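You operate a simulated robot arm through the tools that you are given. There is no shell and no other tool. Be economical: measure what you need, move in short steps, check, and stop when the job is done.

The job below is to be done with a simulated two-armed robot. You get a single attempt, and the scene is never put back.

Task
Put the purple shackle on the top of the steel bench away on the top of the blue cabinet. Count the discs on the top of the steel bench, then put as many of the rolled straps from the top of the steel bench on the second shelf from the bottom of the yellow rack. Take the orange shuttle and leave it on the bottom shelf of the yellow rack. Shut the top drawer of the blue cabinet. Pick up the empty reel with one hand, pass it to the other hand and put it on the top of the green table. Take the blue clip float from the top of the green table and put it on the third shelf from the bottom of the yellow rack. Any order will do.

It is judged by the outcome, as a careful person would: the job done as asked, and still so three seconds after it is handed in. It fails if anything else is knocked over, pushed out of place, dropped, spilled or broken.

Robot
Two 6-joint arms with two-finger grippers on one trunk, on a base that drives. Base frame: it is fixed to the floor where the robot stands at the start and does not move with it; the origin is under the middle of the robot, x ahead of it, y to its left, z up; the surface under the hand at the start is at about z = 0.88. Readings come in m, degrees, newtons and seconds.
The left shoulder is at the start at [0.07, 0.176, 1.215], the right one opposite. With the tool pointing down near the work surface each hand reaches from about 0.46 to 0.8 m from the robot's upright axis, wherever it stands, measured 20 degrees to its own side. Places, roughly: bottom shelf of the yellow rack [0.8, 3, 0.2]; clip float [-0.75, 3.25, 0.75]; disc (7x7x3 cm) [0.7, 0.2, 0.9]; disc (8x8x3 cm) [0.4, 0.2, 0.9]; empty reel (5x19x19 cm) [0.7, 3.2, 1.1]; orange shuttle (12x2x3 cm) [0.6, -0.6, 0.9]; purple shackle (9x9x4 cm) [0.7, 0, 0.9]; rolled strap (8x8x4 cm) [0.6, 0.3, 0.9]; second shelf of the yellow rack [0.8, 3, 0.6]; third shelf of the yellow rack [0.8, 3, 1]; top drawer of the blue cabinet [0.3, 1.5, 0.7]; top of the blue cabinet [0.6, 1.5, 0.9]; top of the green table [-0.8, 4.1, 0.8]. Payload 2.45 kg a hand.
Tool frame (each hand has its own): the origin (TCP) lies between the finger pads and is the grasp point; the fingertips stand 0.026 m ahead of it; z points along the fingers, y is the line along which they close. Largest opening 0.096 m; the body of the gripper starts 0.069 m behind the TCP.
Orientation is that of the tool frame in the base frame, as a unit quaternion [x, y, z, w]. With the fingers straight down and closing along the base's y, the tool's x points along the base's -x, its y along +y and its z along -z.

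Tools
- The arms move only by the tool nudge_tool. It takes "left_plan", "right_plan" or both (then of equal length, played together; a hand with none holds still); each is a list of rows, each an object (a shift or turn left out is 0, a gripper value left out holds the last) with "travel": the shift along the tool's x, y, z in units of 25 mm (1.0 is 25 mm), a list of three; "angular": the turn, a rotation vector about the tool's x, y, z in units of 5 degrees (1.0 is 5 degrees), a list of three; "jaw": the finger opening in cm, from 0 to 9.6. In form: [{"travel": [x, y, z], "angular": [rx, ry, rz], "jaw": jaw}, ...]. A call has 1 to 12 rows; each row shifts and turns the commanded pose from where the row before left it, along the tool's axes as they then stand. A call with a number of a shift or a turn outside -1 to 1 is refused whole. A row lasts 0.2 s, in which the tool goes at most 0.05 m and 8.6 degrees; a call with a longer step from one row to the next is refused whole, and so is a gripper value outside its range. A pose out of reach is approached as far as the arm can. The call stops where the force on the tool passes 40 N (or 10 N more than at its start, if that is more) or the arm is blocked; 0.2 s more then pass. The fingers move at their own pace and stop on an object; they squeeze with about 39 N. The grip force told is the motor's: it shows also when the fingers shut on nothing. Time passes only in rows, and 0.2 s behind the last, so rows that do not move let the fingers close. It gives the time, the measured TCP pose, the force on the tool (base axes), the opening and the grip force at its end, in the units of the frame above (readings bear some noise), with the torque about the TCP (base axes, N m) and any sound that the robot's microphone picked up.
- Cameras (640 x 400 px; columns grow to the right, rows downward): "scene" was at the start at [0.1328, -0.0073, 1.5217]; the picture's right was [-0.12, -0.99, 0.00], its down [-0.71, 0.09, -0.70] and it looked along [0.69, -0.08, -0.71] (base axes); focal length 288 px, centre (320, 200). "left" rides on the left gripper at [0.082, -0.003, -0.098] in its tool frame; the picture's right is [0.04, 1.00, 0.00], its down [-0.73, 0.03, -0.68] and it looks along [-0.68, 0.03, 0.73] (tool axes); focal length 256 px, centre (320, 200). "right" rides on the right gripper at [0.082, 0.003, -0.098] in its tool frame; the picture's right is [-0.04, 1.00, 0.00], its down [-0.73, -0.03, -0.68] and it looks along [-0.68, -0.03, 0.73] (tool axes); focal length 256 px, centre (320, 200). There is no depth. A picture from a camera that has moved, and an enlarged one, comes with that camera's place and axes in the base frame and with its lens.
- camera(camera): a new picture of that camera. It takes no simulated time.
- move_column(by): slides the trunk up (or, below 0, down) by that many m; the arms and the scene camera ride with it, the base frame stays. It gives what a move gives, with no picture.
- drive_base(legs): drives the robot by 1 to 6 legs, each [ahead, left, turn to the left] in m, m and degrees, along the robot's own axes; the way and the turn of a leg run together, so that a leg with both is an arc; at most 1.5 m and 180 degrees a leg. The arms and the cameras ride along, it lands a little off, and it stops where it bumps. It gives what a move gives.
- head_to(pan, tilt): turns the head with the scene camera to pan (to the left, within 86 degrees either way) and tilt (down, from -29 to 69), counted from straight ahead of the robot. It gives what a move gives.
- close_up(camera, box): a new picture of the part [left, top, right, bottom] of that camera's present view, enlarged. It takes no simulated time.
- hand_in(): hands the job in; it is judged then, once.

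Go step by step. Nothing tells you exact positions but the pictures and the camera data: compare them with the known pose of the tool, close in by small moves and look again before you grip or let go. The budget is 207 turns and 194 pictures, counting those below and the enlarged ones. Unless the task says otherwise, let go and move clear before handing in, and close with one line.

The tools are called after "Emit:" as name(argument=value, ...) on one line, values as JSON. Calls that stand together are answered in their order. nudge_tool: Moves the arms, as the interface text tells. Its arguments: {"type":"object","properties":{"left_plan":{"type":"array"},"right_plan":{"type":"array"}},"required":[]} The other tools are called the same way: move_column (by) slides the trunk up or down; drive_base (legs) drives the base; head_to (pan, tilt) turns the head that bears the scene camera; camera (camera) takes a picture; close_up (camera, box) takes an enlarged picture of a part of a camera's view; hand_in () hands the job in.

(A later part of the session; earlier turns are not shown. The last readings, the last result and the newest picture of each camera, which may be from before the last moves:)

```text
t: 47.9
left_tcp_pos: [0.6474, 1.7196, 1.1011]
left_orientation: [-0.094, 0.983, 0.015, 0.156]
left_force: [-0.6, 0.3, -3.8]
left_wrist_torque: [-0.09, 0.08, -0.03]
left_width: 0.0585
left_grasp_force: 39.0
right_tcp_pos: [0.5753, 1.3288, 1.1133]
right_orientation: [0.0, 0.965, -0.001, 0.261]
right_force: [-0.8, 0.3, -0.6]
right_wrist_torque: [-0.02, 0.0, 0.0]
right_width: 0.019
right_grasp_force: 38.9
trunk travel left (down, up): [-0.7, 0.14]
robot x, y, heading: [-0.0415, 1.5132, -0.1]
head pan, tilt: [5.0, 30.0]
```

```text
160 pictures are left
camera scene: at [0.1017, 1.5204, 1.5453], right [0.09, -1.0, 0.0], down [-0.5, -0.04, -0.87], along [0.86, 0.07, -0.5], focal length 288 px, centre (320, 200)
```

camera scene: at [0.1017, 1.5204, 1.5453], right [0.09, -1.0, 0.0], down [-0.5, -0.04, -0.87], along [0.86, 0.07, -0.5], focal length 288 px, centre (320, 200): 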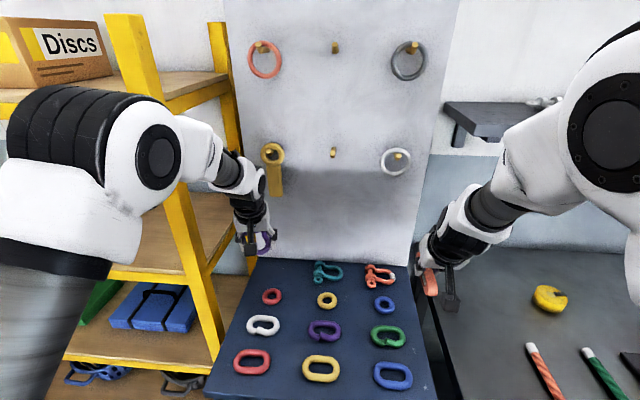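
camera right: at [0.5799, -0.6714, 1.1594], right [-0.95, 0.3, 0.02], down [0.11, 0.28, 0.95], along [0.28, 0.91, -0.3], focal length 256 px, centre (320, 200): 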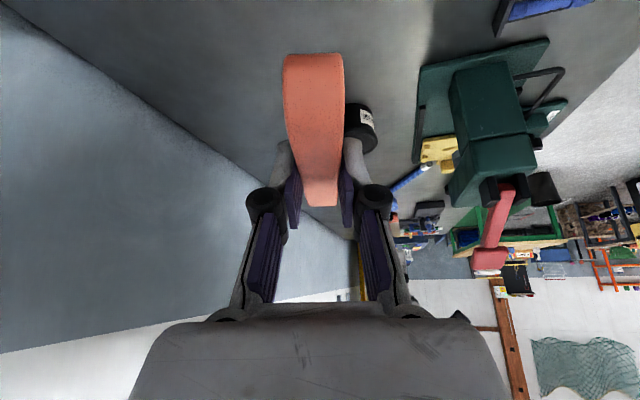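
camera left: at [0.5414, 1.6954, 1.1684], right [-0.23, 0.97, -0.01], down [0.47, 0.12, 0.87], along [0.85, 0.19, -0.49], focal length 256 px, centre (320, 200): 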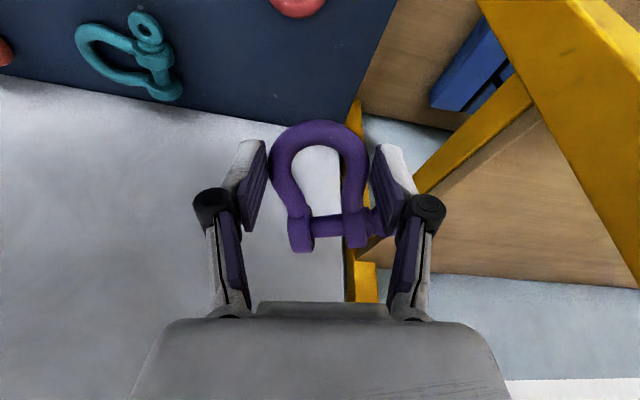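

The target for the left hand is about (0.757, 1.712). I'm moving to just above the slot and looking before I lower the shackle.

Emit:
nudge_tool(left_plan=[{"travel": [-0.35, -0.165, 0.894]}, {"travel": [-0.35, -0.165, 0.894]}, {"travel": [-0.35, -0.165, 0.894]}, {"travel": [-0.35, -0.165, 0.894]}, {"travel": [-0.35, -0.165, 0.894]}, {"travel": [-0.35, -0.165, 0.894]}, {"travel": [-0.35, -0.165, 0.894]}])

Emit:
camera(camera="left")

Emit:
close_up(camera="scene", box=[160, 120, 400, 270])

```text
t: 49.5
left_tcp_pos: [0.7569, 1.7129, 0.9672]
left_orientation: [-0.094, 0.983, 0.015, 0.154]
left_force: [-16.1, 5.9, -8.6]
left_wrist_torque: [0.01, -0.1, -0.2]
left_width: 0.0587
left_grasp_force: 39.0
right_tcp_pos: [0.5754, 1.3306, 1.1138]
right_orientation: [0.001, 0.965, -0.002, 0.261]
right_force: [-0.4, 0.0, 0.2]
right_wrist_torque: [-0.01, -0.01, -0.02]
right_width: 0.0186
right_grasp_force: 39.0
trunk travel left (down, up): [-0.7, 0.14]
robot x, y, heading: [-0.0364, 1.5129, -0.2]
head pan, tilt: [5.0, 30.0]
```

```text
159 pictures are left
camera left: at [0.6521, 1.6894, 1.0359], right [-0.23, 0.97, -0.01], down [0.48, 0.12, 0.87], along [0.85, 0.19, -0.49], focal length 256 px, centre (320, 200)
```

left: 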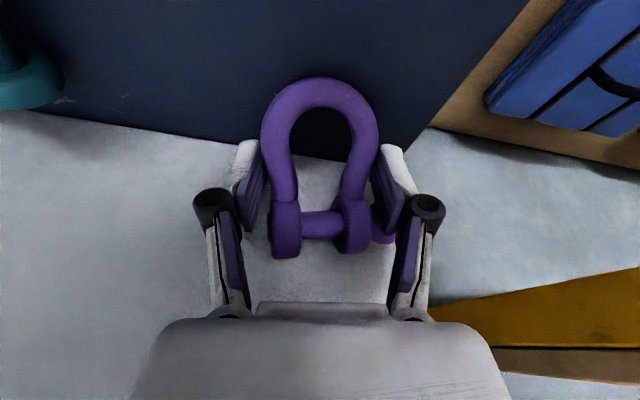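

```text
2.67 times, centred on (280, 195) of scene
camera zoom: at [0.1019, 1.5225, 1.5451], right [0.09, -1.0, 0.0], down [-0.5, -0.04, -0.87], along [0.86, 0.07, -0.5], focal length 767 px, centre (427, 213)
```

zoom: 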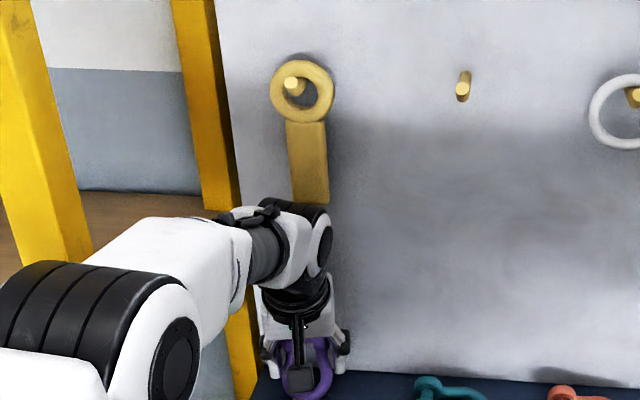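

The shackle's ears touched the board behind (it stands at about x 0.82) and the shackle pivoted in my grip. I'll back off, lay it flat on a clear part of the bench and regrasp it with a tilted hand.

Emit:
nudge_tool(left_plan=[{"travel": [0.9, 0.18, -0.3]}, {"travel": [0.417, 0.127, -0.835]}, {"travel": [0.417, 0.127, -0.835]}, {"travel": [0.417, 0.127, -0.835]}, {"travel": [0.417, 0.127, -0.835]}, {"travel": [0.417, 0.127, -0.835]}, {"travel": [0.417, 0.127, -0.835]}])

Emit:
close_up(camera="scene", box=[160, 120, 400, 270])

Emit:
camera(camera="left")

```text
t: 51.1
left_tcp_pos: [0.6328, 1.7119, 1.0722]
left_orientation: [-0.093, 0.983, 0.016, 0.155]
left_force: [-0.1, 0.1, -4.1]
left_wrist_torque: [0.0, 0.02, 0.02]
left_width: 0.0584
left_grasp_force: 39.4
right_tcp_pos: [0.5756, 1.3296, 1.1119]
right_orientation: [0.001, 0.965, -0.002, 0.261]
right_force: [-0.3, -0.2, 0.0]
right_wrist_torque: [0.0, 0.01, 0.0]
right_width: 0.0189
right_grasp_force: 39.2
trunk travel left (down, up): [-0.7, 0.14]
robot x, y, heading: [-0.0394, 1.5125, -0.1]
head pan, tilt: [5.0, 30.0]
```

```text
2.67 times, centred on (280, 195) of scene
camera zoom: at [0.1013, 1.5204, 1.5453], right [0.09, -1.0, 0.0], down [-0.5, -0.04, -0.87], along [0.86, 0.07, -0.5], focal length 767 px, centre (427, 213)
```

zoom: 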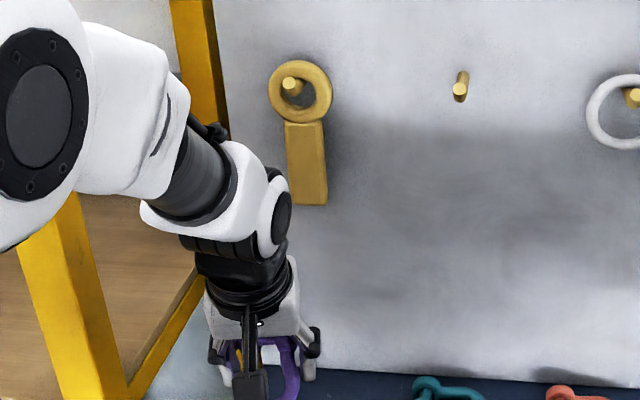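

```text
156 pictures are left
camera left: at [0.5265, 1.6878, 1.139], right [-0.23, 0.97, -0.01], down [0.47, 0.12, 0.87], along [0.85, 0.19, -0.49], focal length 256 px, centre (320, 200)
```

left: 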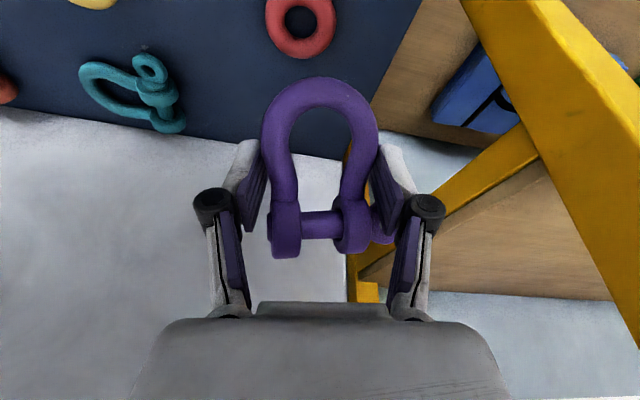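

Emit:
drive_base(legs=[[-0.35, 0, 0], [0, -0.6, 0], [0.33, 0, 0]])

Emit:
head_to(pan=15, tilt=40)

Emit:
camera(camera="scene")

Emit:
camera(camera="left")

```text
t: 58.2
left_tcp_pos: [0.6126, 1.1287, 1.0701]
left_orientation: [-0.101, 0.982, 0.016, 0.155]
left_force: [0.3, 0.0, -5.2]
left_wrist_torque: [-0.04, 0.02, 0.04]
left_width: 0.0584
left_grasp_force: 38.7
right_tcp_pos: [0.5609, 0.745, 1.1128]
right_orientation: [-0.007, 0.965, 0.0, 0.261]
right_force: [-0.6, -0.5, 0.1]
right_wrist_torque: [-0.02, 0.03, 0.03]
right_width: 0.0189
right_grasp_force: 39.1
trunk travel left (down, up): [-0.7, 0.14]
robot x, y, heading: [-0.0581, 0.9169, 0.6]
head pan, tilt: [5.0, 30.0]
```

```text
t: 58.9
left_tcp_pos: [0.6117, 1.1285, 1.0695]
left_orientation: [-0.102, 0.983, 0.016, 0.155]
left_force: [0.3, -0.2, -4.4]
left_wrist_torque: [-0.04, -0.01, 0.0]
left_width: 0.0585
left_grasp_force: 39.3
right_tcp_pos: [0.5621, 0.7454, 1.1123]
right_orientation: [-0.007, 0.966, 0.001, 0.26]
right_force: [-0.1, 0.0, 0.1]
right_wrist_torque: [-0.02, 0.01, 0.0]
right_width: 0.0188
right_grasp_force: 38.9
trunk travel left (down, up): [-0.7, 0.14]
robot x, y, heading: [-0.0553, 0.9205, 0.8]
head pan, tilt: [15.0, 40.0]
```

```text
155 pictures are left
camera scene: at [0.0781, 0.9427, 1.5297], right [0.27, -0.96, 0.0], down [-0.62, -0.18, -0.77], along [0.74, 0.21, -0.64], focal length 288 px, centre (320, 200)
```

scene: 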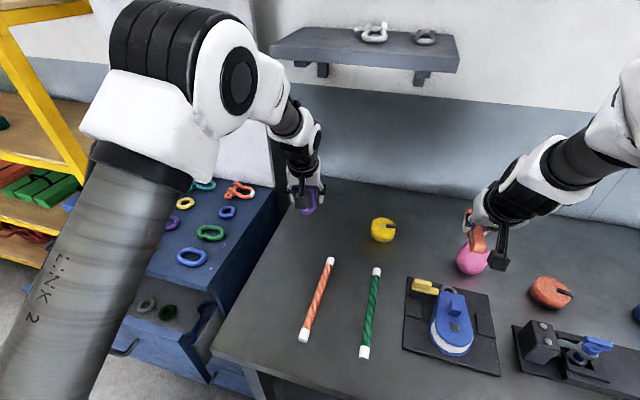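

```text
154 pictures are left
camera left: at [0.5082, 1.1031, 1.1377], right [-0.24, 0.97, -0.01], down [0.47, 0.13, 0.87], along [0.85, 0.21, -0.49], focal length 256 px, centre (320, 200)
```

left: 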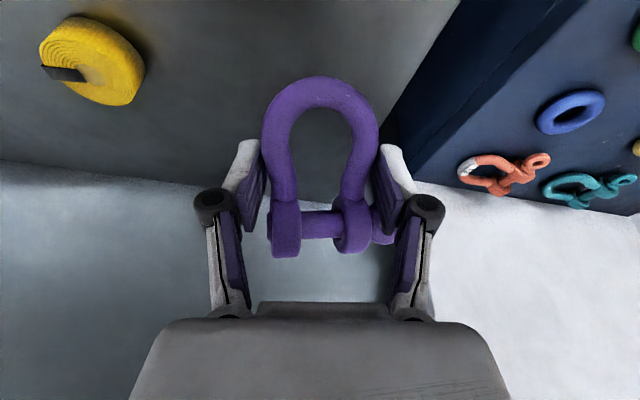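

The free spot here on the bench is good. I'll tilt the hand back so the shackle comes nearly level, then lower it.

Emit:
nudge_tool(left_plan=[{"angular": [0, 1, 0], "travel": [0, -0.25, 0]}, {"angular": [0, 1, 0], "travel": [0, -0.25, 0]}, {"angular": [0, 1, 0], "travel": [0, -0.25, 0]}, {"angular": [0, 1, 0], "travel": [0, -0.25, 0]}, {"angular": [0, 1, 0]}, {"angular": [0, 1, 0]}, {"angular": [0, 1, 0]}, {"angular": [0, 1, 0]}])

Emit:
camera(camera="left")

Emit:
close_up(camera="scene", box=[240, 120, 400, 220])

```text
t: 60.7
left_tcp_pos: [0.6185, 1.1039, 1.0689]
left_orientation: [-0.101, 0.976, -0.02, -0.192]
left_force: [0.1, 0.5, -3.4]
left_wrist_torque: [0.0, 0.03, 0.01]
left_width: 0.0584
left_grasp_force: 39.1
right_tcp_pos: [0.5629, 0.7448, 1.1125]
right_orientation: [-0.008, 0.966, 0.001, 0.259]
right_force: [0.5, 0.0, 0.3]
right_wrist_torque: [0.02, 0.06, -0.01]
right_width: 0.0188
right_grasp_force: 38.8
trunk travel left (down, up): [-0.7, 0.14]
robot x, y, heading: [-0.0597, 0.914, 0.7]
head pan, tilt: [15.0, 40.0]
```

```text
153 pictures are left
camera left: at [0.5815, 1.0938, 1.1904], right [-0.24, 0.97, 0.02], down [0.91, 0.22, 0.35], along [0.34, 0.1, -0.94], focal length 256 px, centre (320, 200)
```

left: 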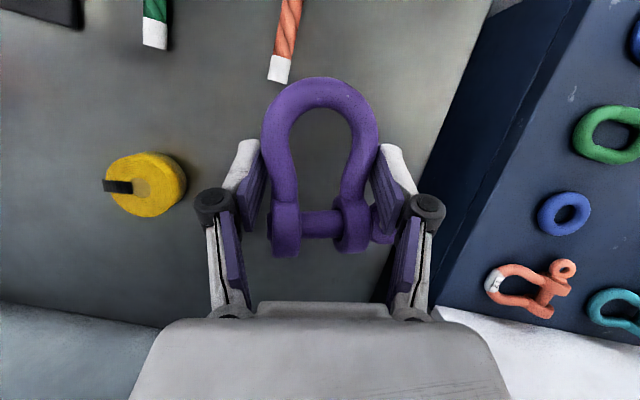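

```text
4.00 times, centred on (320, 170) of scene
camera zoom: at [0.0789, 0.9434, 1.5297], right [0.27, -0.96, 0.0], down [-0.62, -0.18, -0.76], along [0.74, 0.21, -0.64], focal length 1150 px, centre (320, 320)
```

zoom: 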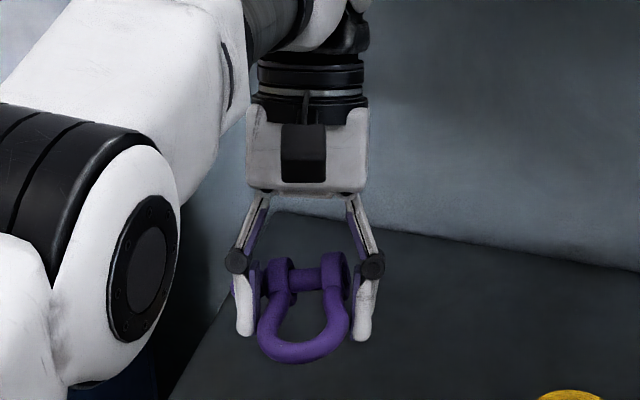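

Emit:
nudge_tool(left_plan=[{"travel": [-0.69, -0.067, 0.835]}, {"travel": [-0.69, -0.067, 0.835]}, {"travel": [-0.69, -0.067, 0.835]}, {"travel": [-0.69, -0.067, 0.835]}, {"travel": [-0.69, -0.067, 0.835]}, {"travel": [-0.69, -0.067, 0.835]}])

Emit:
close_up(camera="scene", box=[240, 120, 400, 220])

Emit:
camera(camera="left")

```text
t: 62.1
left_tcp_pos: [0.6138, 1.1142, 0.9303]
left_orientation: [-0.1, 0.976, -0.02, -0.19]
left_force: [-0.7, 0.6, -3.6]
left_wrist_torque: [0.0, -0.02, 0.0]
left_width: 0.0587
left_grasp_force: 39.2
left hand out of reach, approached as far as the arm can: row 1, 2, 3, 4, 5, 6
right_tcp_pos: [0.5621, 0.7457, 1.1131]
right_orientation: [-0.007, 0.966, 0.001, 0.26]
right_force: [-0.1, 0.4, -0.8]
right_wrist_torque: [0.01, 0.02, 0.01]
right_width: 0.0186
right_grasp_force: 39.4
trunk travel left (down, up): [-0.7, 0.14]
robot x, y, heading: [-0.0581, 0.9156, 0.6]
head pan, tilt: [15.0, 40.0]
```

```text
4.00 times, centred on (320, 170) of scene
camera zoom: at [0.0769, 0.9428, 1.5298], right [0.27, -0.96, 0.0], down [-0.62, -0.18, -0.77], along [0.74, 0.21, -0.64], focal length 1150 px, centre (320, 320)
```

zoom: 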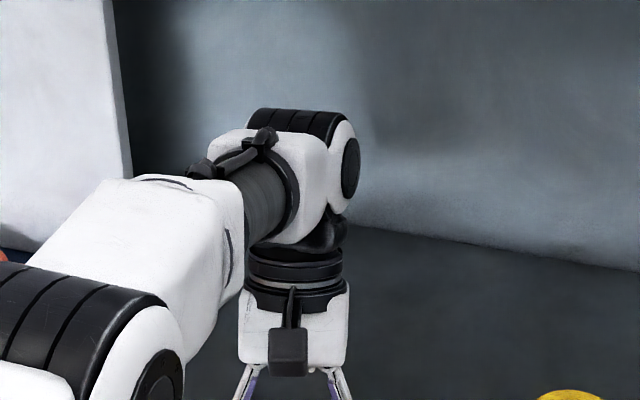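

```text
150 pictures are left
camera left: at [0.5764, 1.1033, 1.0513], right [-0.24, 0.97, 0.02], down [0.91, 0.22, 0.35], along [0.34, 0.1, -0.93], focal length 256 px, centre (320, 200)
```

left: 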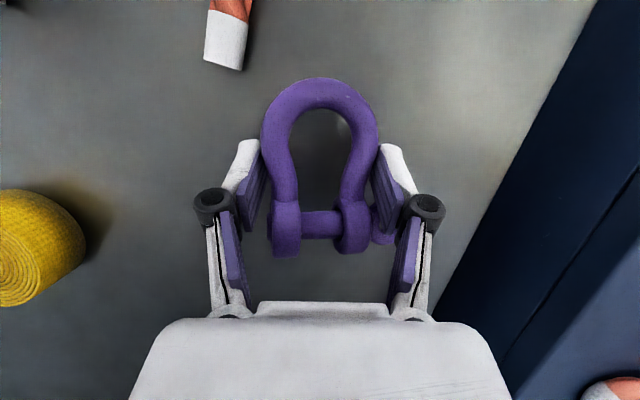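

Emit:
drive_base(legs=[[0.06, 0, 0]])

Emit:
nudge_tool(left_plan=[{"travel": [-0.05, 0, 0.15]}])

Emit:
camera(camera="left")

```text
t: 63.1
left_tcp_pos: [0.6702, 1.1145, 0.9312]
left_orientation: [-0.1, 0.977, -0.019, -0.189]
left_force: [0.5, 0.4, -3.5]
left_wrist_torque: [-0.01, 0.0, -0.02]
left_width: 0.0584
left_grasp_force: 38.9
right_tcp_pos: [0.618, 0.7464, 1.1145]
right_orientation: [-0.007, 0.965, 0.001, 0.261]
right_force: [0.2, -0.8, -0.2]
right_wrist_torque: [-0.04, -0.02, -0.01]
right_width: 0.0189
right_grasp_force: 38.3
trunk travel left (down, up): [-0.7, 0.14]
robot x, y, heading: [-0.0012, 0.9171, 0.6]
head pan, tilt: [15.0, 40.0]
```

```text
t: 63.5
left_tcp_pos: [0.67, 1.1145, 0.9278]
left_orientation: [-0.101, 0.976, -0.019, -0.189]
left_force: [-1.3, -0.8, -4.9]
left_wrist_torque: [-0.02, -0.03, 0.02]
left_width: 0.0583
left_grasp_force: 39.3
right_tcp_pos: [0.6184, 0.7456, 1.1145]
right_orientation: [-0.008, 0.965, 0.001, 0.262]
right_force: [0.3, 0.7, -0.7]
right_wrist_torque: [-0.02, -0.04, -0.02]
right_width: 0.0189
right_grasp_force: 38.7
trunk travel left (down, up): [-0.7, 0.14]
robot x, y, heading: [0.0001, 0.9182, 0.9]
head pan, tilt: [15.0, 40.0]
```

```text
149 pictures are left
camera left: at [0.6331, 1.1041, 1.0493], right [-0.24, 0.97, 0.01], down [0.91, 0.22, 0.36], along [0.34, 0.1, -0.93], focal length 256 px, centre (320, 200)
```

left: 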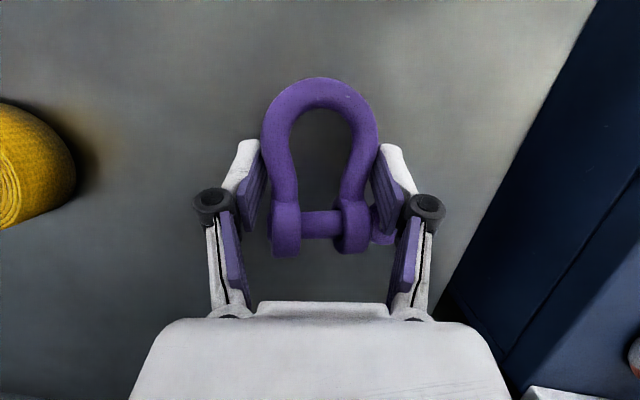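

Emit:
nudge_tool(left_plan=[{"travel": [-0.06, 0, 0.148]}, {"travel": [-0.06, 0, 0.148]}, {"travel": [-0.06, 0, 0.148]}, {"travel": [-0.06, 0, 0.148]}])

Emit:
camera(camera="left")

```text
t: 64.5
left_tcp_pos: [0.6721, 1.1144, 0.9097]
left_orientation: [-0.101, 0.977, -0.02, -0.189]
left_force: [0.2, 0.7, -4.2]
left_wrist_torque: [0.02, 0.0, 0.01]
left_width: 0.0584
left_grasp_force: 38.9
right_tcp_pos: [0.6211, 0.7457, 1.1126]
right_orientation: [-0.007, 0.966, 0.0, 0.26]
right_force: [-0.4, -0.2, -0.4]
right_wrist_torque: [0.0, 0.01, -0.01]
right_width: 0.0186
right_grasp_force: 38.5
trunk travel left (down, up): [-0.7, 0.14]
robot x, y, heading: [0.0029, 0.9156, 0.7]
head pan, tilt: [15.0, 40.0]
```

```text
148 pictures are left
camera left: at [0.6355, 1.1045, 1.0315], right [-0.24, 0.97, 0.01], down [0.91, 0.22, 0.35], along [0.34, 0.1, -0.93], focal length 256 px, centre (320, 200)
```

left: 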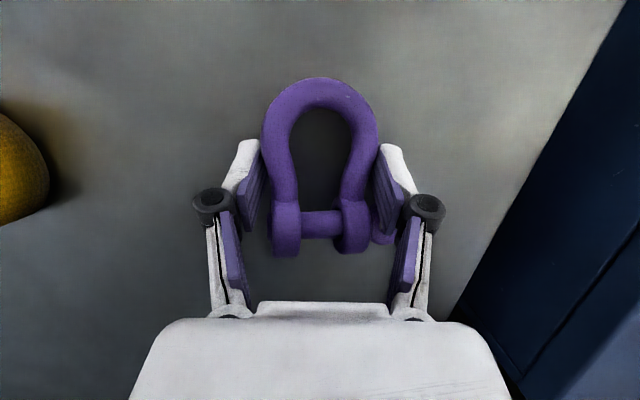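

Emit:
nudge_tool(left_plan=[{"travel": [-0.03, 0, 0.08]}, {"travel": [-0.03, 0, 0.08]}, {"travel": [-0.03, 0, 0.08]}])

```text
t: 65.3
left_tcp_pos: [0.6715, 1.1143, 0.9059]
left_orientation: [-0.101, 0.977, -0.02, -0.189]
left_force: [4.2, -0.1, 6.8]
left_wrist_torque: [-0.02, -0.12, -0.04]
left_width: 0.0586
left_grasp_force: 39.3
right_tcp_pos: [0.6197, 0.7452, 1.1132]
right_orientation: [-0.007, 0.965, 0.0, 0.261]
right_force: [0.5, -0.2, -0.5]
right_wrist_torque: [0.0, 0.0, -0.02]
right_width: 0.0188
right_grasp_force: 39.2
trunk travel left (down, up): [-0.7, 0.14]
robot x, y, heading: [-0.0003, 0.9174, 0.9]
head pan, tilt: [15.0, 40.0]
```

Contact. I'll open the fingers gently and check how the shackle settles.

Emit:
nudge_tool(left_plan=[{"jaw": 6.2}, {"jaw": 6.6}, {"jaw": 7.5}, {"jaw": 8.5}])

Emit:
nudge_tool(left_plan=[{"travel": [0, 0, -1]}, {"travel": [0, 0, -1]}, {"travel": [0, 0, -1]}, {"travel": [0, 0, -1]}, {"angular": [0, -1, 0]}, {"angular": [0, -1, 0]}, {"angular": [0, -1, 0]}, {"angular": [0, -1, 0]}])

Emit:
camera(camera="left")

```text
t: 66.3
left_tcp_pos: [0.6691, 1.1142, 0.9038]
left_orientation: [-0.101, 0.977, -0.02, -0.189]
left_force: [0.2, 0.3, 0.5]
left_wrist_torque: [0.0, 0.01, -0.01]
left_width: 0.0851
left_grasp_force: 0.1
right_tcp_pos: [0.6206, 0.7458, 1.1122]
right_orientation: [-0.007, 0.965, 0.0, 0.261]
right_force: [0.4, -1.1, -0.1]
right_wrist_torque: [0.02, 0.0, -0.04]
right_width: 0.019
right_grasp_force: 38.9
trunk travel left (down, up): [-0.7, 0.14]
robot x, y, heading: [0.0007, 0.9171, 0.6]
head pan, tilt: [15.0, 40.0]
```

```text
t: 68.1
left_tcp_pos: [0.6802, 1.1229, 0.9923]
left_orientation: [-0.102, 0.995, -0.002, -0.017]
left_force: [-0.2, -0.2, 0.2]
left_wrist_torque: [0.02, -0.02, 0.02]
left_width: 0.0851
left_grasp_force: 0.0
left hand out of reach, approached as far as the arm can: row 1, 2, 3, 4
right_tcp_pos: [0.6191, 0.7457, 1.1123]
right_orientation: [-0.006, 0.966, 0.0, 0.26]
right_force: [0.6, 0.0, -0.4]
right_wrist_torque: [0.01, -0.03, 0.0]
right_width: 0.0187
right_grasp_force: 38.7
trunk travel left (down, up): [-0.7, 0.14]
robot x, y, heading: [-0.0019, 0.9172, 0.9]
head pan, tilt: [15.0, 40.0]
```

```text
147 pictures are left
camera left: at [0.6043, 1.1051, 1.0931], right [-0.24, 0.97, 0.0], down [0.73, 0.18, 0.65], along [0.63, 0.16, -0.76], focal length 256 px, centre (320, 200)
```

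left: 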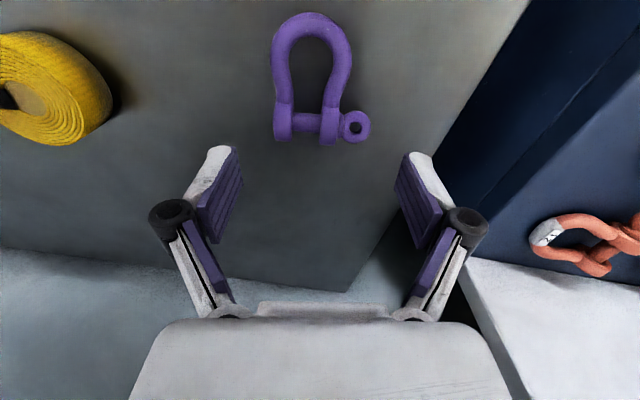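

The shackle lies flat again. I'll regrasp it at the bow with a 30° forward tilt.

Emit:
nudge_tool(left_plan=[{"angular": [0, -1, 0], "jaw": 9.0}, {"angular": [0, -1, 0]}, {"angular": [0, -1, 0]}, {"angular": [0, -1, 0]}, {"angular": [0, -1, 0]}, {"angular": [0, -0.6, 0]}, {"travel": [0.81, -0.055, -0.133]}, {"travel": [0.81, -0.055, -0.133]}, {"travel": [0.81, -0.055, -0.133]}, {"travel": [0.81, -0.055, -0.133]}])

Emit:
camera(camera="left")

```text
t: 70.3
left_tcp_pos: [0.6149, 1.1034, 0.9731]
left_orientation: [-0.099, 0.97, 0.021, 0.222]
left_force: [1.3, -0.1, -0.6]
left_wrist_torque: [0.0, 0.04, -0.01]
left_width: 0.0899
left_grasp_force: 0.1
left hand out of reach, approached as far as the arm can: row 10
right_tcp_pos: [0.6204, 0.7456, 1.1133]
right_orientation: [-0.007, 0.966, 0.0, 0.26]
right_force: [-0.1, -0.4, -0.3]
right_wrist_torque: [0.0, -0.01, 0.0]
right_width: 0.0187
right_grasp_force: 38.4
trunk travel left (down, up): [-0.7, 0.14]
robot x, y, heading: [-0.0006, 0.9194, 0.8]
head pan, tilt: [15.0, 40.0]
```

```text
146 pictures are left
camera left: at [0.5025, 1.0779, 1.0257], right [-0.24, 0.97, -0.02], down [0.35, 0.11, 0.93], along [0.9, 0.21, -0.37], focal length 256 px, centre (320, 200)
```

left: 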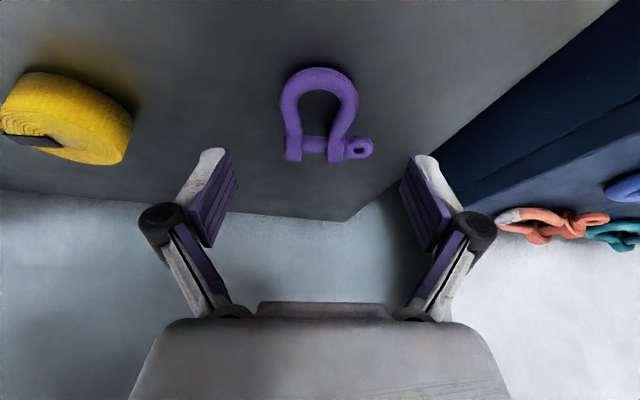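

Emit:
drive_base(legs=[[-0.08, 0, 0]])

Emit:
nudge_tool(left_plan=[{"angular": [0, -0.4, 0]}, {"angular": [0, -0.4, 0]}])

```text
t: 71.3
left_tcp_pos: [0.5378, 1.1024, 0.9717]
left_orientation: [-0.1, 0.97, 0.022, 0.221]
left_force: [0.1, -1.9, -0.9]
left_wrist_torque: [0.0, -0.04, 0.0]
left_width: 0.0897
left_grasp_force: 0.1
right_tcp_pos: [0.5402, 0.7437, 1.1113]
right_orientation: [-0.007, 0.966, 0.001, 0.26]
right_force: [-0.2, -0.2, 0.0]
right_wrist_torque: [0.01, 0.0, -0.07]
right_width: 0.0189
right_grasp_force: 38.9
trunk travel left (down, up): [-0.7, 0.14]
robot x, y, heading: [-0.0769, 0.9149, 0.8]
head pan, tilt: [15.0, 40.0]
```

```text
t: 72.0
left_tcp_pos: [0.5352, 1.0978, 0.9721]
left_orientation: [-0.098, 0.967, 0.012, 0.233]
left_force: [-0.2, 0.7, 0.7]
left_wrist_torque: [0.0, 0.0, -0.02]
left_width: 0.09
left_grasp_force: 0.1
left hand out of reach, approached as far as the arm can: row 2
right_tcp_pos: [0.5405, 0.7436, 1.1132]
right_orientation: [-0.007, 0.965, 0.001, 0.261]
right_force: [-0.9, -0.1, 0.2]
right_wrist_torque: [0.01, -0.02, -0.02]
right_width: 0.019
right_grasp_force: 39.1
trunk travel left (down, up): [-0.7, 0.14]
robot x, y, heading: [-0.0796, 0.914, 0.7]
head pan, tilt: [15.0, 40.0]
```

Emit:
nudge_tool(left_plan=[{"travel": [-0.72, -0.124, 0.473]}, {"travel": [-0.72, -0.124, 0.473]}, {"travel": [-0.72, -0.124, 0.473]}, {"travel": [-0.057, -0.02, 0.837]}, {"travel": [-0.057, -0.02, 0.837]}])

Emit:
camera(camera="left")

```text
t: 73.2
left_tcp_pos: [0.595, 1.104, 0.9352]
left_orientation: [-0.098, 0.962, 0.023, 0.254]
left_force: [0.7, -0.6, 0.1]
left_wrist_torque: [0.01, -0.01, 0.02]
left_width: 0.0897
left_grasp_force: 0.1
left hand out of reach, approached as far as the arm can: row 1, 2, 3
right_tcp_pos: [0.54, 0.7444, 1.1121]
right_orientation: [-0.006, 0.966, 0.001, 0.26]
right_force: [0.5, 0.5, -1.2]
right_wrist_torque: [-0.01, 0.0, -0.03]
right_width: 0.0186
right_grasp_force: 39.1
trunk travel left (down, up): [-0.7, 0.14]
robot x, y, heading: [-0.0779, 0.916, 0.8]
head pan, tilt: [15.0, 40.0]
```

```text
145 pictures are left
camera left: at [0.4791, 1.0773, 0.9807], right [-0.24, 0.97, -0.02], down [0.29, 0.09, 0.95], along [0.93, 0.22, -0.3], focal length 256 px, centre (320, 200)
```

left: 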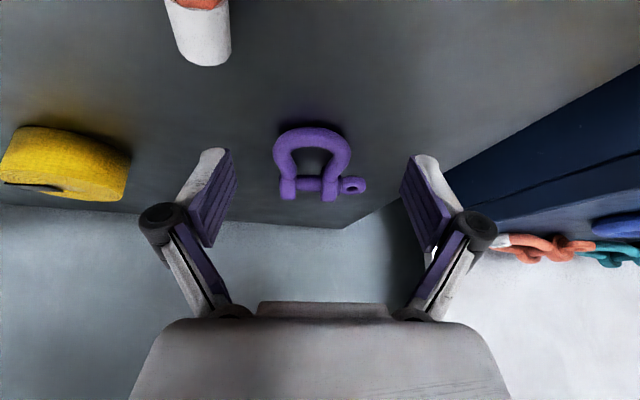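

Emit:
nudge_tool(left_plan=[{"travel": [-0.344, -0.1, 0.75]}, {"travel": [-0.344, -0.1, 0.75]}])

Emit:
camera(camera="left")

```text
t: 73.8
left_tcp_pos: [0.6295, 1.1069, 0.909]
left_orientation: [-0.099, 0.962, 0.024, 0.254]
left_force: [0.8, 0.6, -1.5]
left_wrist_torque: [0.03, 0.01, 0.01]
left_width: 0.0901
left_grasp_force: 0.1
right_tcp_pos: [0.5407, 0.7437, 1.113]
right_orientation: [-0.007, 0.966, 0.001, 0.26]
right_force: [-0.3, 1.4, -0.7]
right_wrist_torque: [0.03, 0.0, -0.03]
right_width: 0.0187
right_grasp_force: 39.5
trunk travel left (down, up): [-0.7, 0.14]
robot x, y, heading: [-0.0781, 0.916, 0.8]
head pan, tilt: [15.0, 40.0]
```

```text
144 pictures are left
camera left: at [0.514, 1.0797, 0.9543], right [-0.24, 0.97, -0.02], down [0.29, 0.09, 0.95], along [0.93, 0.22, -0.3], focal length 256 px, centre (320, 200)
```

left: 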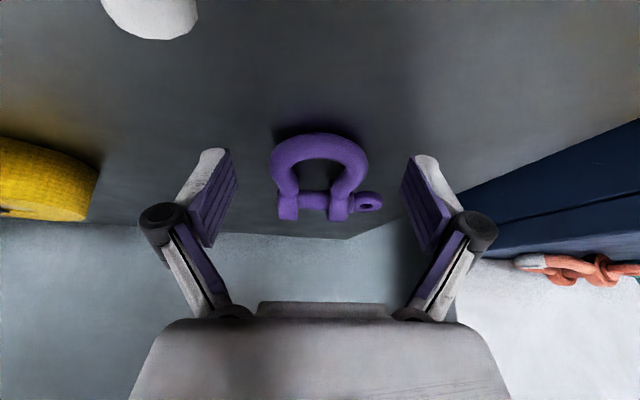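

Emit:
nudge_tool(left_plan=[{"jaw": 0}, {"jaw": 0}, {"jaw": 0}, {"jaw": 0}])

Emit:
nudge_tool(left_plan=[{"travel": [-0.3, 0, -0.52]}, {"travel": [-0.5, 0, -0.86]}, {"travel": [-0.5, 0, -0.86]}, {"travel": [-0.5, 0, -0.86]}, {"travel": [-0.5, 0, -0.86]}, {"travel": [-0.5, 0, -0.86]}, {"travel": [-0.5, 0, -0.86]}])

Emit:
camera(camera="left")

Emit:
camera(camera="scene")

```text
t: 74.8
left_tcp_pos: [0.6263, 1.1049, 0.9127]
left_orientation: [-0.099, 0.961, 0.024, 0.257]
left_force: [-4.1, 1.2, 23.0]
left_wrist_torque: [0.04, -0.25, 0.04]
left_width: 0.0062
left_grasp_force: 28.2
right_tcp_pos: [0.5367, 0.7431, 1.1149]
right_orientation: [-0.008, 0.965, 0.001, 0.261]
right_force: [0.9, -0.1, -0.8]
right_wrist_torque: [-0.02, -0.01, -0.02]
right_width: 0.0189
right_grasp_force: 38.8
trunk travel left (down, up): [-0.7, 0.14]
robot x, y, heading: [-0.0777, 0.917, 0.9]
head pan, tilt: [15.0, 40.0]
```

```text
t: 76.3
left_tcp_pos: [0.6239, 1.1245, 1.055]
left_orientation: [-0.101, 0.96, 0.032, 0.261]
left_force: [-0.7, -0.2, -0.6]
left_wrist_torque: [-0.02, 0.04, -0.06]
left_width: 0.0
left_grasp_force: 28.3
left hand out of reach, approached as far as the arm can: row 6, 7
right_tcp_pos: [0.5396, 0.7447, 1.1129]
right_orientation: [-0.008, 0.965, 0.001, 0.261]
right_force: [-0.5, 0.3, -0.6]
right_wrist_torque: [0.02, 0.03, -0.04]
right_width: 0.0189
right_grasp_force: 39.0
trunk travel left (down, up): [-0.7, 0.14]
robot x, y, heading: [-0.0817, 0.9127, 0.7]
head pan, tilt: [15.0, 40.0]
```

```text
143 pictures are left
camera left: at [0.5071, 1.0958, 1.0983], right [-0.24, 0.97, -0.01], down [0.28, 0.08, 0.96], along [0.93, 0.23, -0.29], focal length 256 px, centre (320, 200)
```

left: 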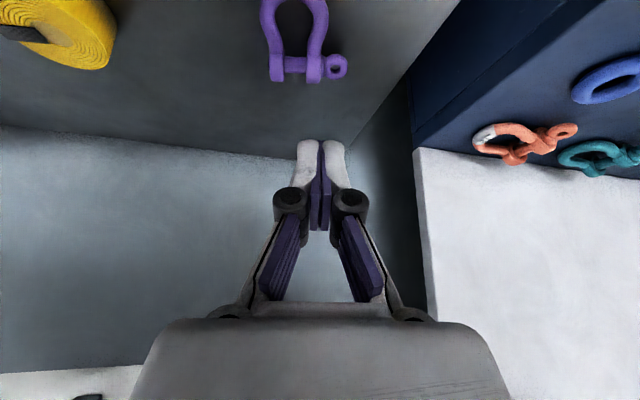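

```text
142 pictures are left
camera scene: at [0.0551, 0.9427, 1.5299], right [0.27, -0.96, 0.0], down [-0.62, -0.18, -0.77], along [0.74, 0.21, -0.64], focal length 288 px, centre (320, 200)
```

scene: 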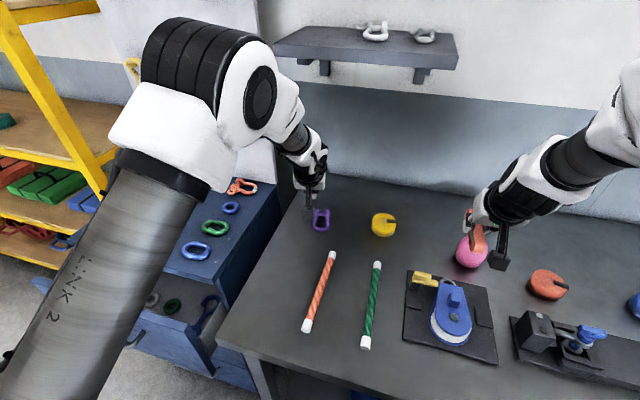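

The fingers gripped behind the bow's widest point and squeezed the shackle forward. I'll regrasp further forward, on the legs near the ears; first a look.

Emit:
nudge_tool(left_plan=[{"jaw": 9.0, "travel": [0.5, 0, 0]}, {"travel": [1, 0, 0]}])

Emit:
close_up(camera="left", box=[200, 0, 440, 150])

Emit:
close_up(camera="scene", box=[280, 180, 360, 230])

```text
t: 77.0
left_tcp_pos: [0.5919, 1.119, 1.0324]
left_orientation: [-0.099, 0.961, 0.023, 0.255]
left_force: [-0.2, -0.4, 0.7]
left_wrist_torque: [0.0, 0.03, -0.01]
left_width: 0.0902
left_grasp_force: 0.0
left hand out of reach, approached as far as the arm can: row 1
right_tcp_pos: [0.5399, 0.7437, 1.1138]
right_orientation: [-0.007, 0.966, 0.0, 0.26]
right_force: [0.3, -0.3, 0.5]
right_wrist_torque: [0.01, -0.01, -0.05]
right_width: 0.0186
right_grasp_force: 38.9
trunk travel left (down, up): [-0.7, 0.14]
robot x, y, heading: [-0.0762, 0.9173, 0.8]
head pan, tilt: [15.0, 40.0]
```

```text
2.67 times, centred on (320, 75) of left
camera zoom: at [0.4754, 1.0925, 1.0778], right [-0.24, 0.97, -0.02], down [0.29, 0.09, 0.95], along [0.93, 0.22, -0.3], focal length 683 px, centre (320, 533)
```

zoom: 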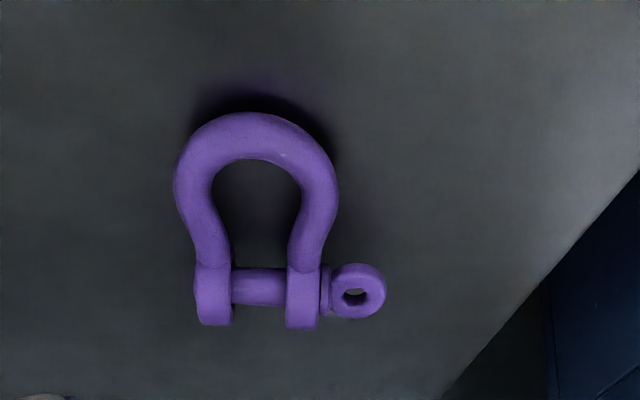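

```text
8.00 times, centred on (320, 205) of scene
camera zoom: at [0.0546, 0.9416, 1.53], right [0.27, -0.96, 0.0], down [-0.62, -0.17, -0.77], along [0.74, 0.21, -0.64], focal length 2301 px, centre (320, 160)
```

zoom: 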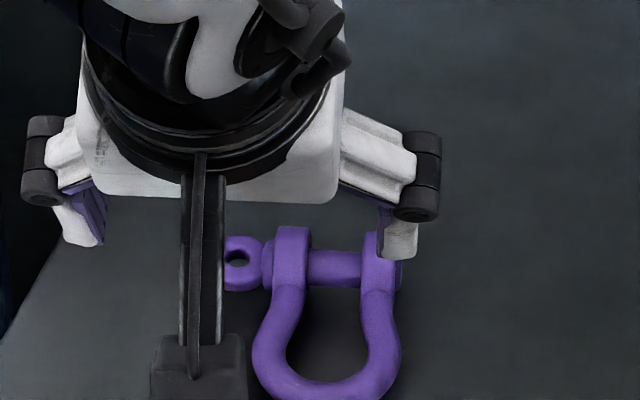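

Emit:
nudge_tool(left_plan=[{"travel": [-0.065, -0.2, 0.846]}, {"travel": [-0.065, -0.2, 0.846]}, {"travel": [-0.065, -0.2, 0.846]}, {"travel": [-0.065, -0.2, 0.846]}])

Emit:
camera(camera="left")

```text
t: 78.0
left_tcp_pos: [0.6424, 1.1104, 0.9627]
left_orientation: [-0.099, 0.962, 0.024, 0.255]
left_force: [-0.1, 0.1, -0.1]
left_wrist_torque: [-0.02, -0.01, 0.01]
left_width: 0.0901
left_grasp_force: 0.0
right_tcp_pos: [0.5415, 0.744, 1.1122]
right_orientation: [-0.007, 0.966, 0.0, 0.26]
right_force: [0.1, -0.2, -0.2]
right_wrist_torque: [0.0, 0.04, 0.01]
right_width: 0.019
right_grasp_force: 39.4
trunk travel left (down, up): [-0.7, 0.14]
robot x, y, heading: [-0.081, 0.9146, 0.8]
head pan, tilt: [15.0, 40.0]
```

```text
139 pictures are left
camera left: at [0.5266, 1.0834, 1.0079], right [-0.24, 0.97, -0.02], down [0.29, 0.09, 0.95], along [0.93, 0.22, -0.3], focal length 256 px, centre (320, 200)
```

left: 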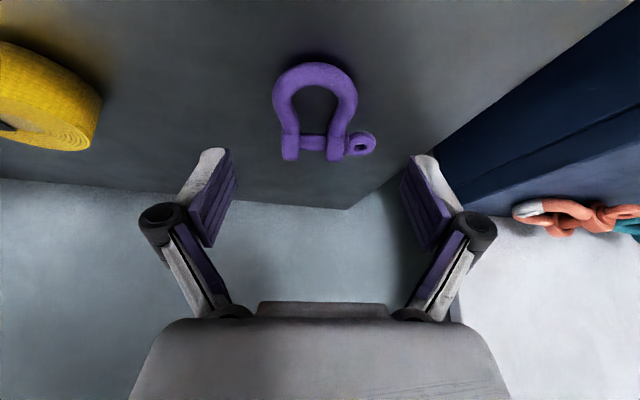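

Emit:
nudge_tool(left_plan=[{"travel": [-0.03, 0, 0.82]}, {"travel": [-0.03, 0, 0.82]}, {"travel": [-0.03, 0, 0.8]}, {"jaw": 0}, {"jaw": 0}, {"jaw": 0}, {"jaw": 0}])

Emit:
camera(camera="left")

```text
t: 79.5
left_tcp_pos: [0.6704, 1.1168, 0.9099]
left_orientation: [-0.099, 0.961, 0.024, 0.256]
left_force: [2.4, 1.5, 3.5]
left_wrist_torque: [0.13, 0.02, 0.06]
left_width: 0.0586
left_grasp_force: 39.1
right_tcp_pos: [0.5399, 0.7438, 1.1127]
right_orientation: [-0.007, 0.965, 0.0, 0.261]
right_force: [0.5, 0.1, -0.4]
right_wrist_torque: [-0.01, -0.01, 0.0]
right_width: 0.0188
right_grasp_force: 38.7
trunk travel left (down, up): [-0.7, 0.14]
robot x, y, heading: [-0.0766, 0.9172, 0.5]
head pan, tilt: [15.0, 40.0]
```

```text
138 pictures are left
camera left: at [0.5555, 1.0902, 0.9567], right [-0.24, 0.97, -0.02], down [0.29, 0.09, 0.95], along [0.93, 0.22, -0.3], focal length 256 px, centre (320, 200)
```

left: 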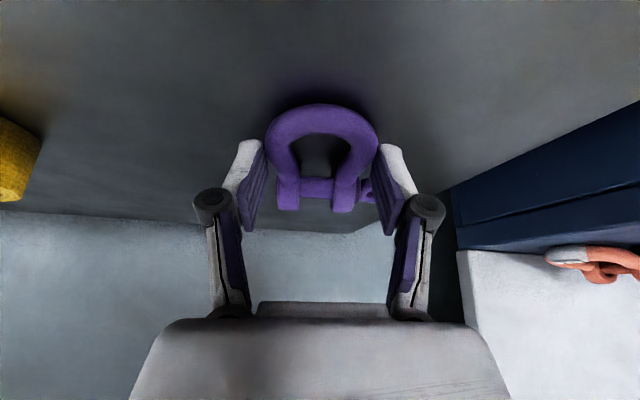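

Emit:
nudge_tool(left_plan=[{"travel": [-0.3, 0, -0.5]}, {"travel": [-0.5, 0, -0.86]}, {"travel": [-0.5, 0, -0.86]}, {"travel": [-0.5, 0, -0.86]}, {"travel": [-0.5, 0, -0.86]}, {"travel": [-0.5, 0, -0.86]}])

Emit:
camera(camera="left")

```text
t: 81.0
left_tcp_pos: [0.6696, 1.123, 1.0357]
left_orientation: [-0.1, 0.96, 0.033, 0.261]
left_force: [1.0, -0.4, -4.1]
left_wrist_torque: [-0.01, 0.07, -0.03]
left_width: 0.0585
left_grasp_force: 39.2
left hand out of reach, approached as far as the arm can: row 5, 6
right_tcp_pos: [0.5401, 0.745, 1.1113]
right_orientation: [-0.007, 0.965, 0.001, 0.261]
right_force: [-1.1, 0.8, -0.3]
right_wrist_torque: [0.01, 0.04, 0.01]
right_width: 0.0189
right_grasp_force: 38.8
trunk travel left (down, up): [-0.7, 0.14]
robot x, y, heading: [-0.0779, 0.9141, 0.8]
head pan, tilt: [15.0, 40.0]
```

```text
137 pictures are left
camera left: at [0.5519, 1.0942, 1.0797], right [-0.24, 0.97, -0.01], down [0.28, 0.08, 0.96], along [0.93, 0.23, -0.29], focal length 256 px, centre (320, 200)
```

left: 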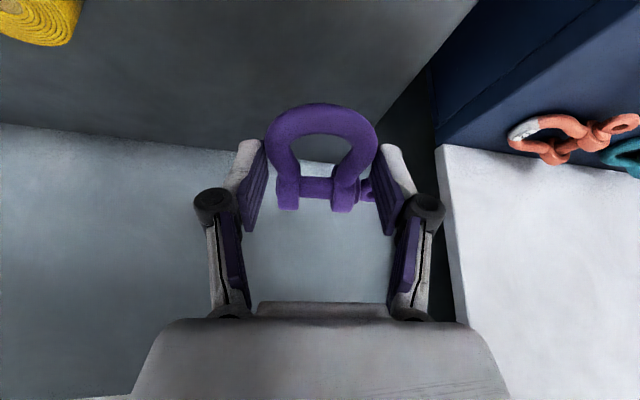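

The shackle is held level at a 30° hand tilt. Driving back to the cabinet.

Emit:
drive_base(legs=[[-0.32, 0, 0], [0, 0.59, -0.7], [0.33, 0, 0]])

Emit:
camera(camera="left")

Emit:
camera(camera="scene")

```text
t: 87.8
left_tcp_pos: [0.6732, 1.6953, 1.0369]
left_orientation: [-0.095, 0.96, 0.031, 0.261]
left_force: [0.8, 0.6, -3.8]
left_wrist_torque: [0.0, 0.11, -0.02]
left_width: 0.0584
left_grasp_force: 38.6
right_tcp_pos: [0.5409, 1.3177, 1.1135]
right_orientation: [-0.002, 0.965, -0.001, 0.26]
right_force: [-0.5, 0.0, -1.0]
right_wrist_torque: [0.0, -0.02, -0.01]
right_width: 0.0191
right_grasp_force: 39.2
trunk travel left (down, up): [-0.7, 0.14]
robot x, y, heading: [-0.0761, 1.4955, 0.3]
head pan, tilt: [15.0, 40.0]
```

```text
136 pictures are left
camera left: at [0.5562, 1.668, 1.0801], right [-0.23, 0.97, -0.01], down [0.28, 0.08, 0.96], along [0.93, 0.22, -0.29], focal length 256 px, centre (320, 200)
```

left: 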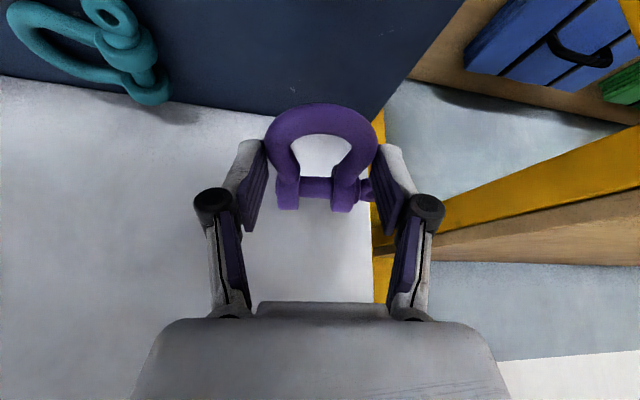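

```text
135 pictures are left
camera scene: at [0.0583, 1.5216, 1.5299], right [0.26, -0.96, 0.0], down [-0.62, -0.17, -0.77], along [0.74, 0.2, -0.64], focal length 288 px, centre (320, 200)
```

scene: 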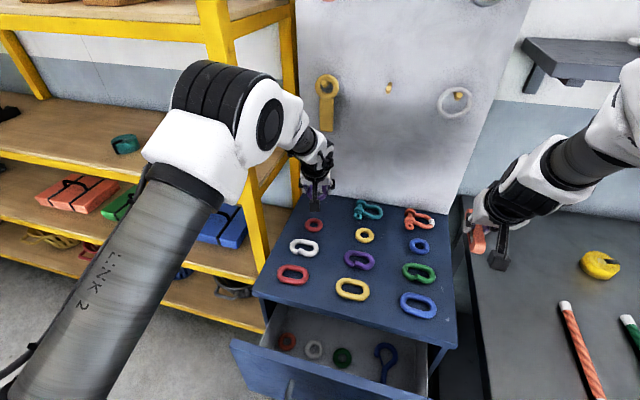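

Emit:
nudge_tool(left_plan=[{"travel": [-0.135, 0.01, 0.886]}, {"travel": [-0.135, 0.01, 0.886]}, {"travel": [-0.135, 0.01, 0.886]}, {"travel": [-0.135, 0.01, 0.886]}, {"travel": [-0.135, 0.01, 0.886]}])

Emit:
camera(camera="left")

Emit:
close_up(camera="scene", box=[240, 120, 400, 220])

```text
t: 89.0
left_tcp_pos: [0.7347, 1.7106, 0.9533]
left_orientation: [-0.096, 0.96, 0.032, 0.263]
left_force: [-29.2, -4.7, 3.3]
left_wrist_torque: [-0.52, -0.1, -1.06]
left_width: 0.0588
left_grasp_force: 38.4
right_tcp_pos: [0.5348, 1.3187, 1.1166]
right_orientation: [-0.002, 0.965, -0.001, 0.262]
right_force: [0.3, -0.4, -0.5]
right_wrist_torque: [0.03, 0.01, -0.02]
right_width: 0.0187
right_grasp_force: 38.7
trunk travel left (down, up): [-0.7, 0.14]
robot x, y, heading: [-0.0776, 1.4956, 0.1]
head pan, tilt: [15.0, 40.0]
```

```text
134 pictures are left
camera left: at [0.6189, 1.6834, 0.9968], right [-0.23, 0.97, -0.01], down [0.28, 0.08, 0.96], along [0.93, 0.22, -0.29], focal length 256 px, centre (320, 200)
```

left: 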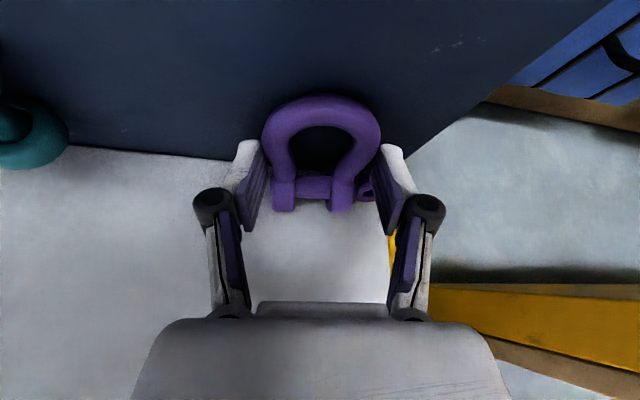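

```text
4.00 times, centred on (320, 170) of scene
camera zoom: at [0.0503, 1.5214, 1.5308], right [0.26, -0.96, 0.0], down [-0.62, -0.17, -0.77], along [0.74, 0.2, -0.64], focal length 1150 px, centre (320, 320)
```

zoom: 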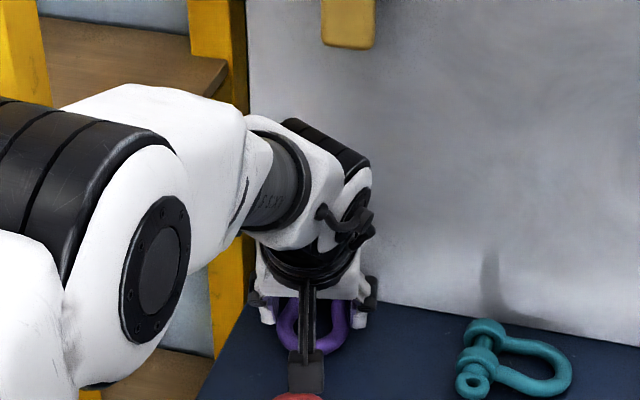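

The ears meet the board at this depth. I'll back off about 1.5 cm and then lower straight down in small steps.

Emit:
nudge_tool(left_plan=[{"travel": [0.51, 0.12, -0.3]}, {"travel": [0.12, 0, 0.207]}, {"travel": [0.12, 0, 0.207]}, {"travel": [0.12, 0, 0.207]}, {"travel": [0.12, 0, 0.207]}])

Emit:
camera(camera="left")

Emit:
close_up(camera="scene", box=[240, 140, 400, 240])

```text
t: 89.9
left_tcp_pos: [0.7295, 1.7086, 0.9467]
left_orientation: [-0.094, 0.958, 0.03, 0.271]
left_force: [-13.5, -2.2, 27.4]
left_wrist_torque: [-0.69, 0.71, -0.26]
left_width: 0.0581
left_grasp_force: 39.0
right_tcp_pos: [0.5373, 1.3167, 1.1151]
right_orientation: [-0.002, 0.965, 0.0, 0.262]
right_force: [0.1, 0.6, -0.3]
right_wrist_torque: [-0.01, 0.03, -0.04]
right_width: 0.0187
right_grasp_force: 38.9
trunk travel left (down, up): [-0.7, 0.14]
robot x, y, heading: [-0.0703, 1.497, 0.1]
head pan, tilt: [15.0, 40.0]
stopped in row 4 (left hand): the force on the tool passed its limit at 44 N (the readings are from after the stop); the commanded pose is now the measured one
```

```text
132 pictures are left
camera left: at [0.6115, 1.6819, 0.9866], right [-0.23, 0.97, -0.02], down [0.26, 0.08, 0.96], along [0.94, 0.22, -0.27], focal length 256 px, centre (320, 200)
```

left: 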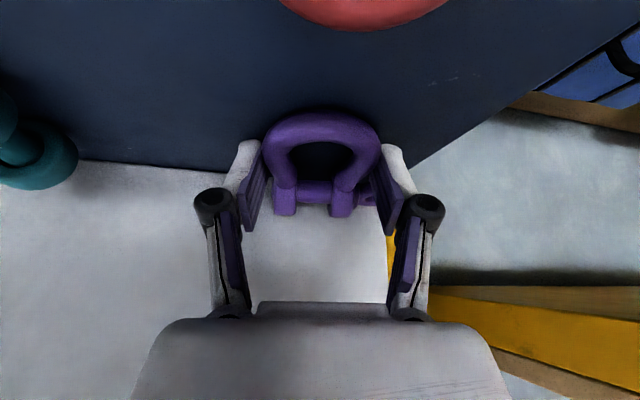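

```text
4.00 times, centred on (320, 190) of scene
camera zoom: at [0.0536, 1.5206, 1.5303], right [0.26, -0.97, 0.0], down [-0.62, -0.17, -0.77], along [0.74, 0.2, -0.64], focal length 1150 px, centre (320, 240)
```

zoom: 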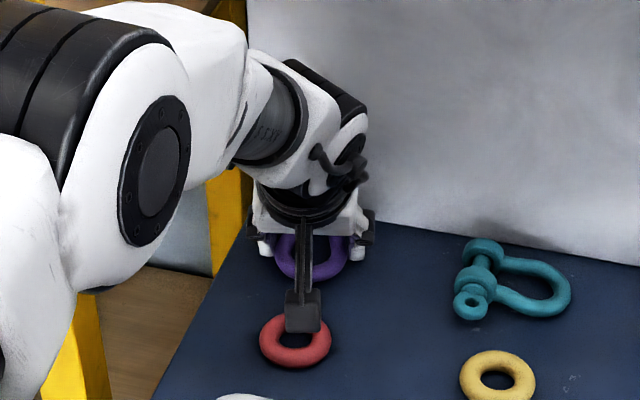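

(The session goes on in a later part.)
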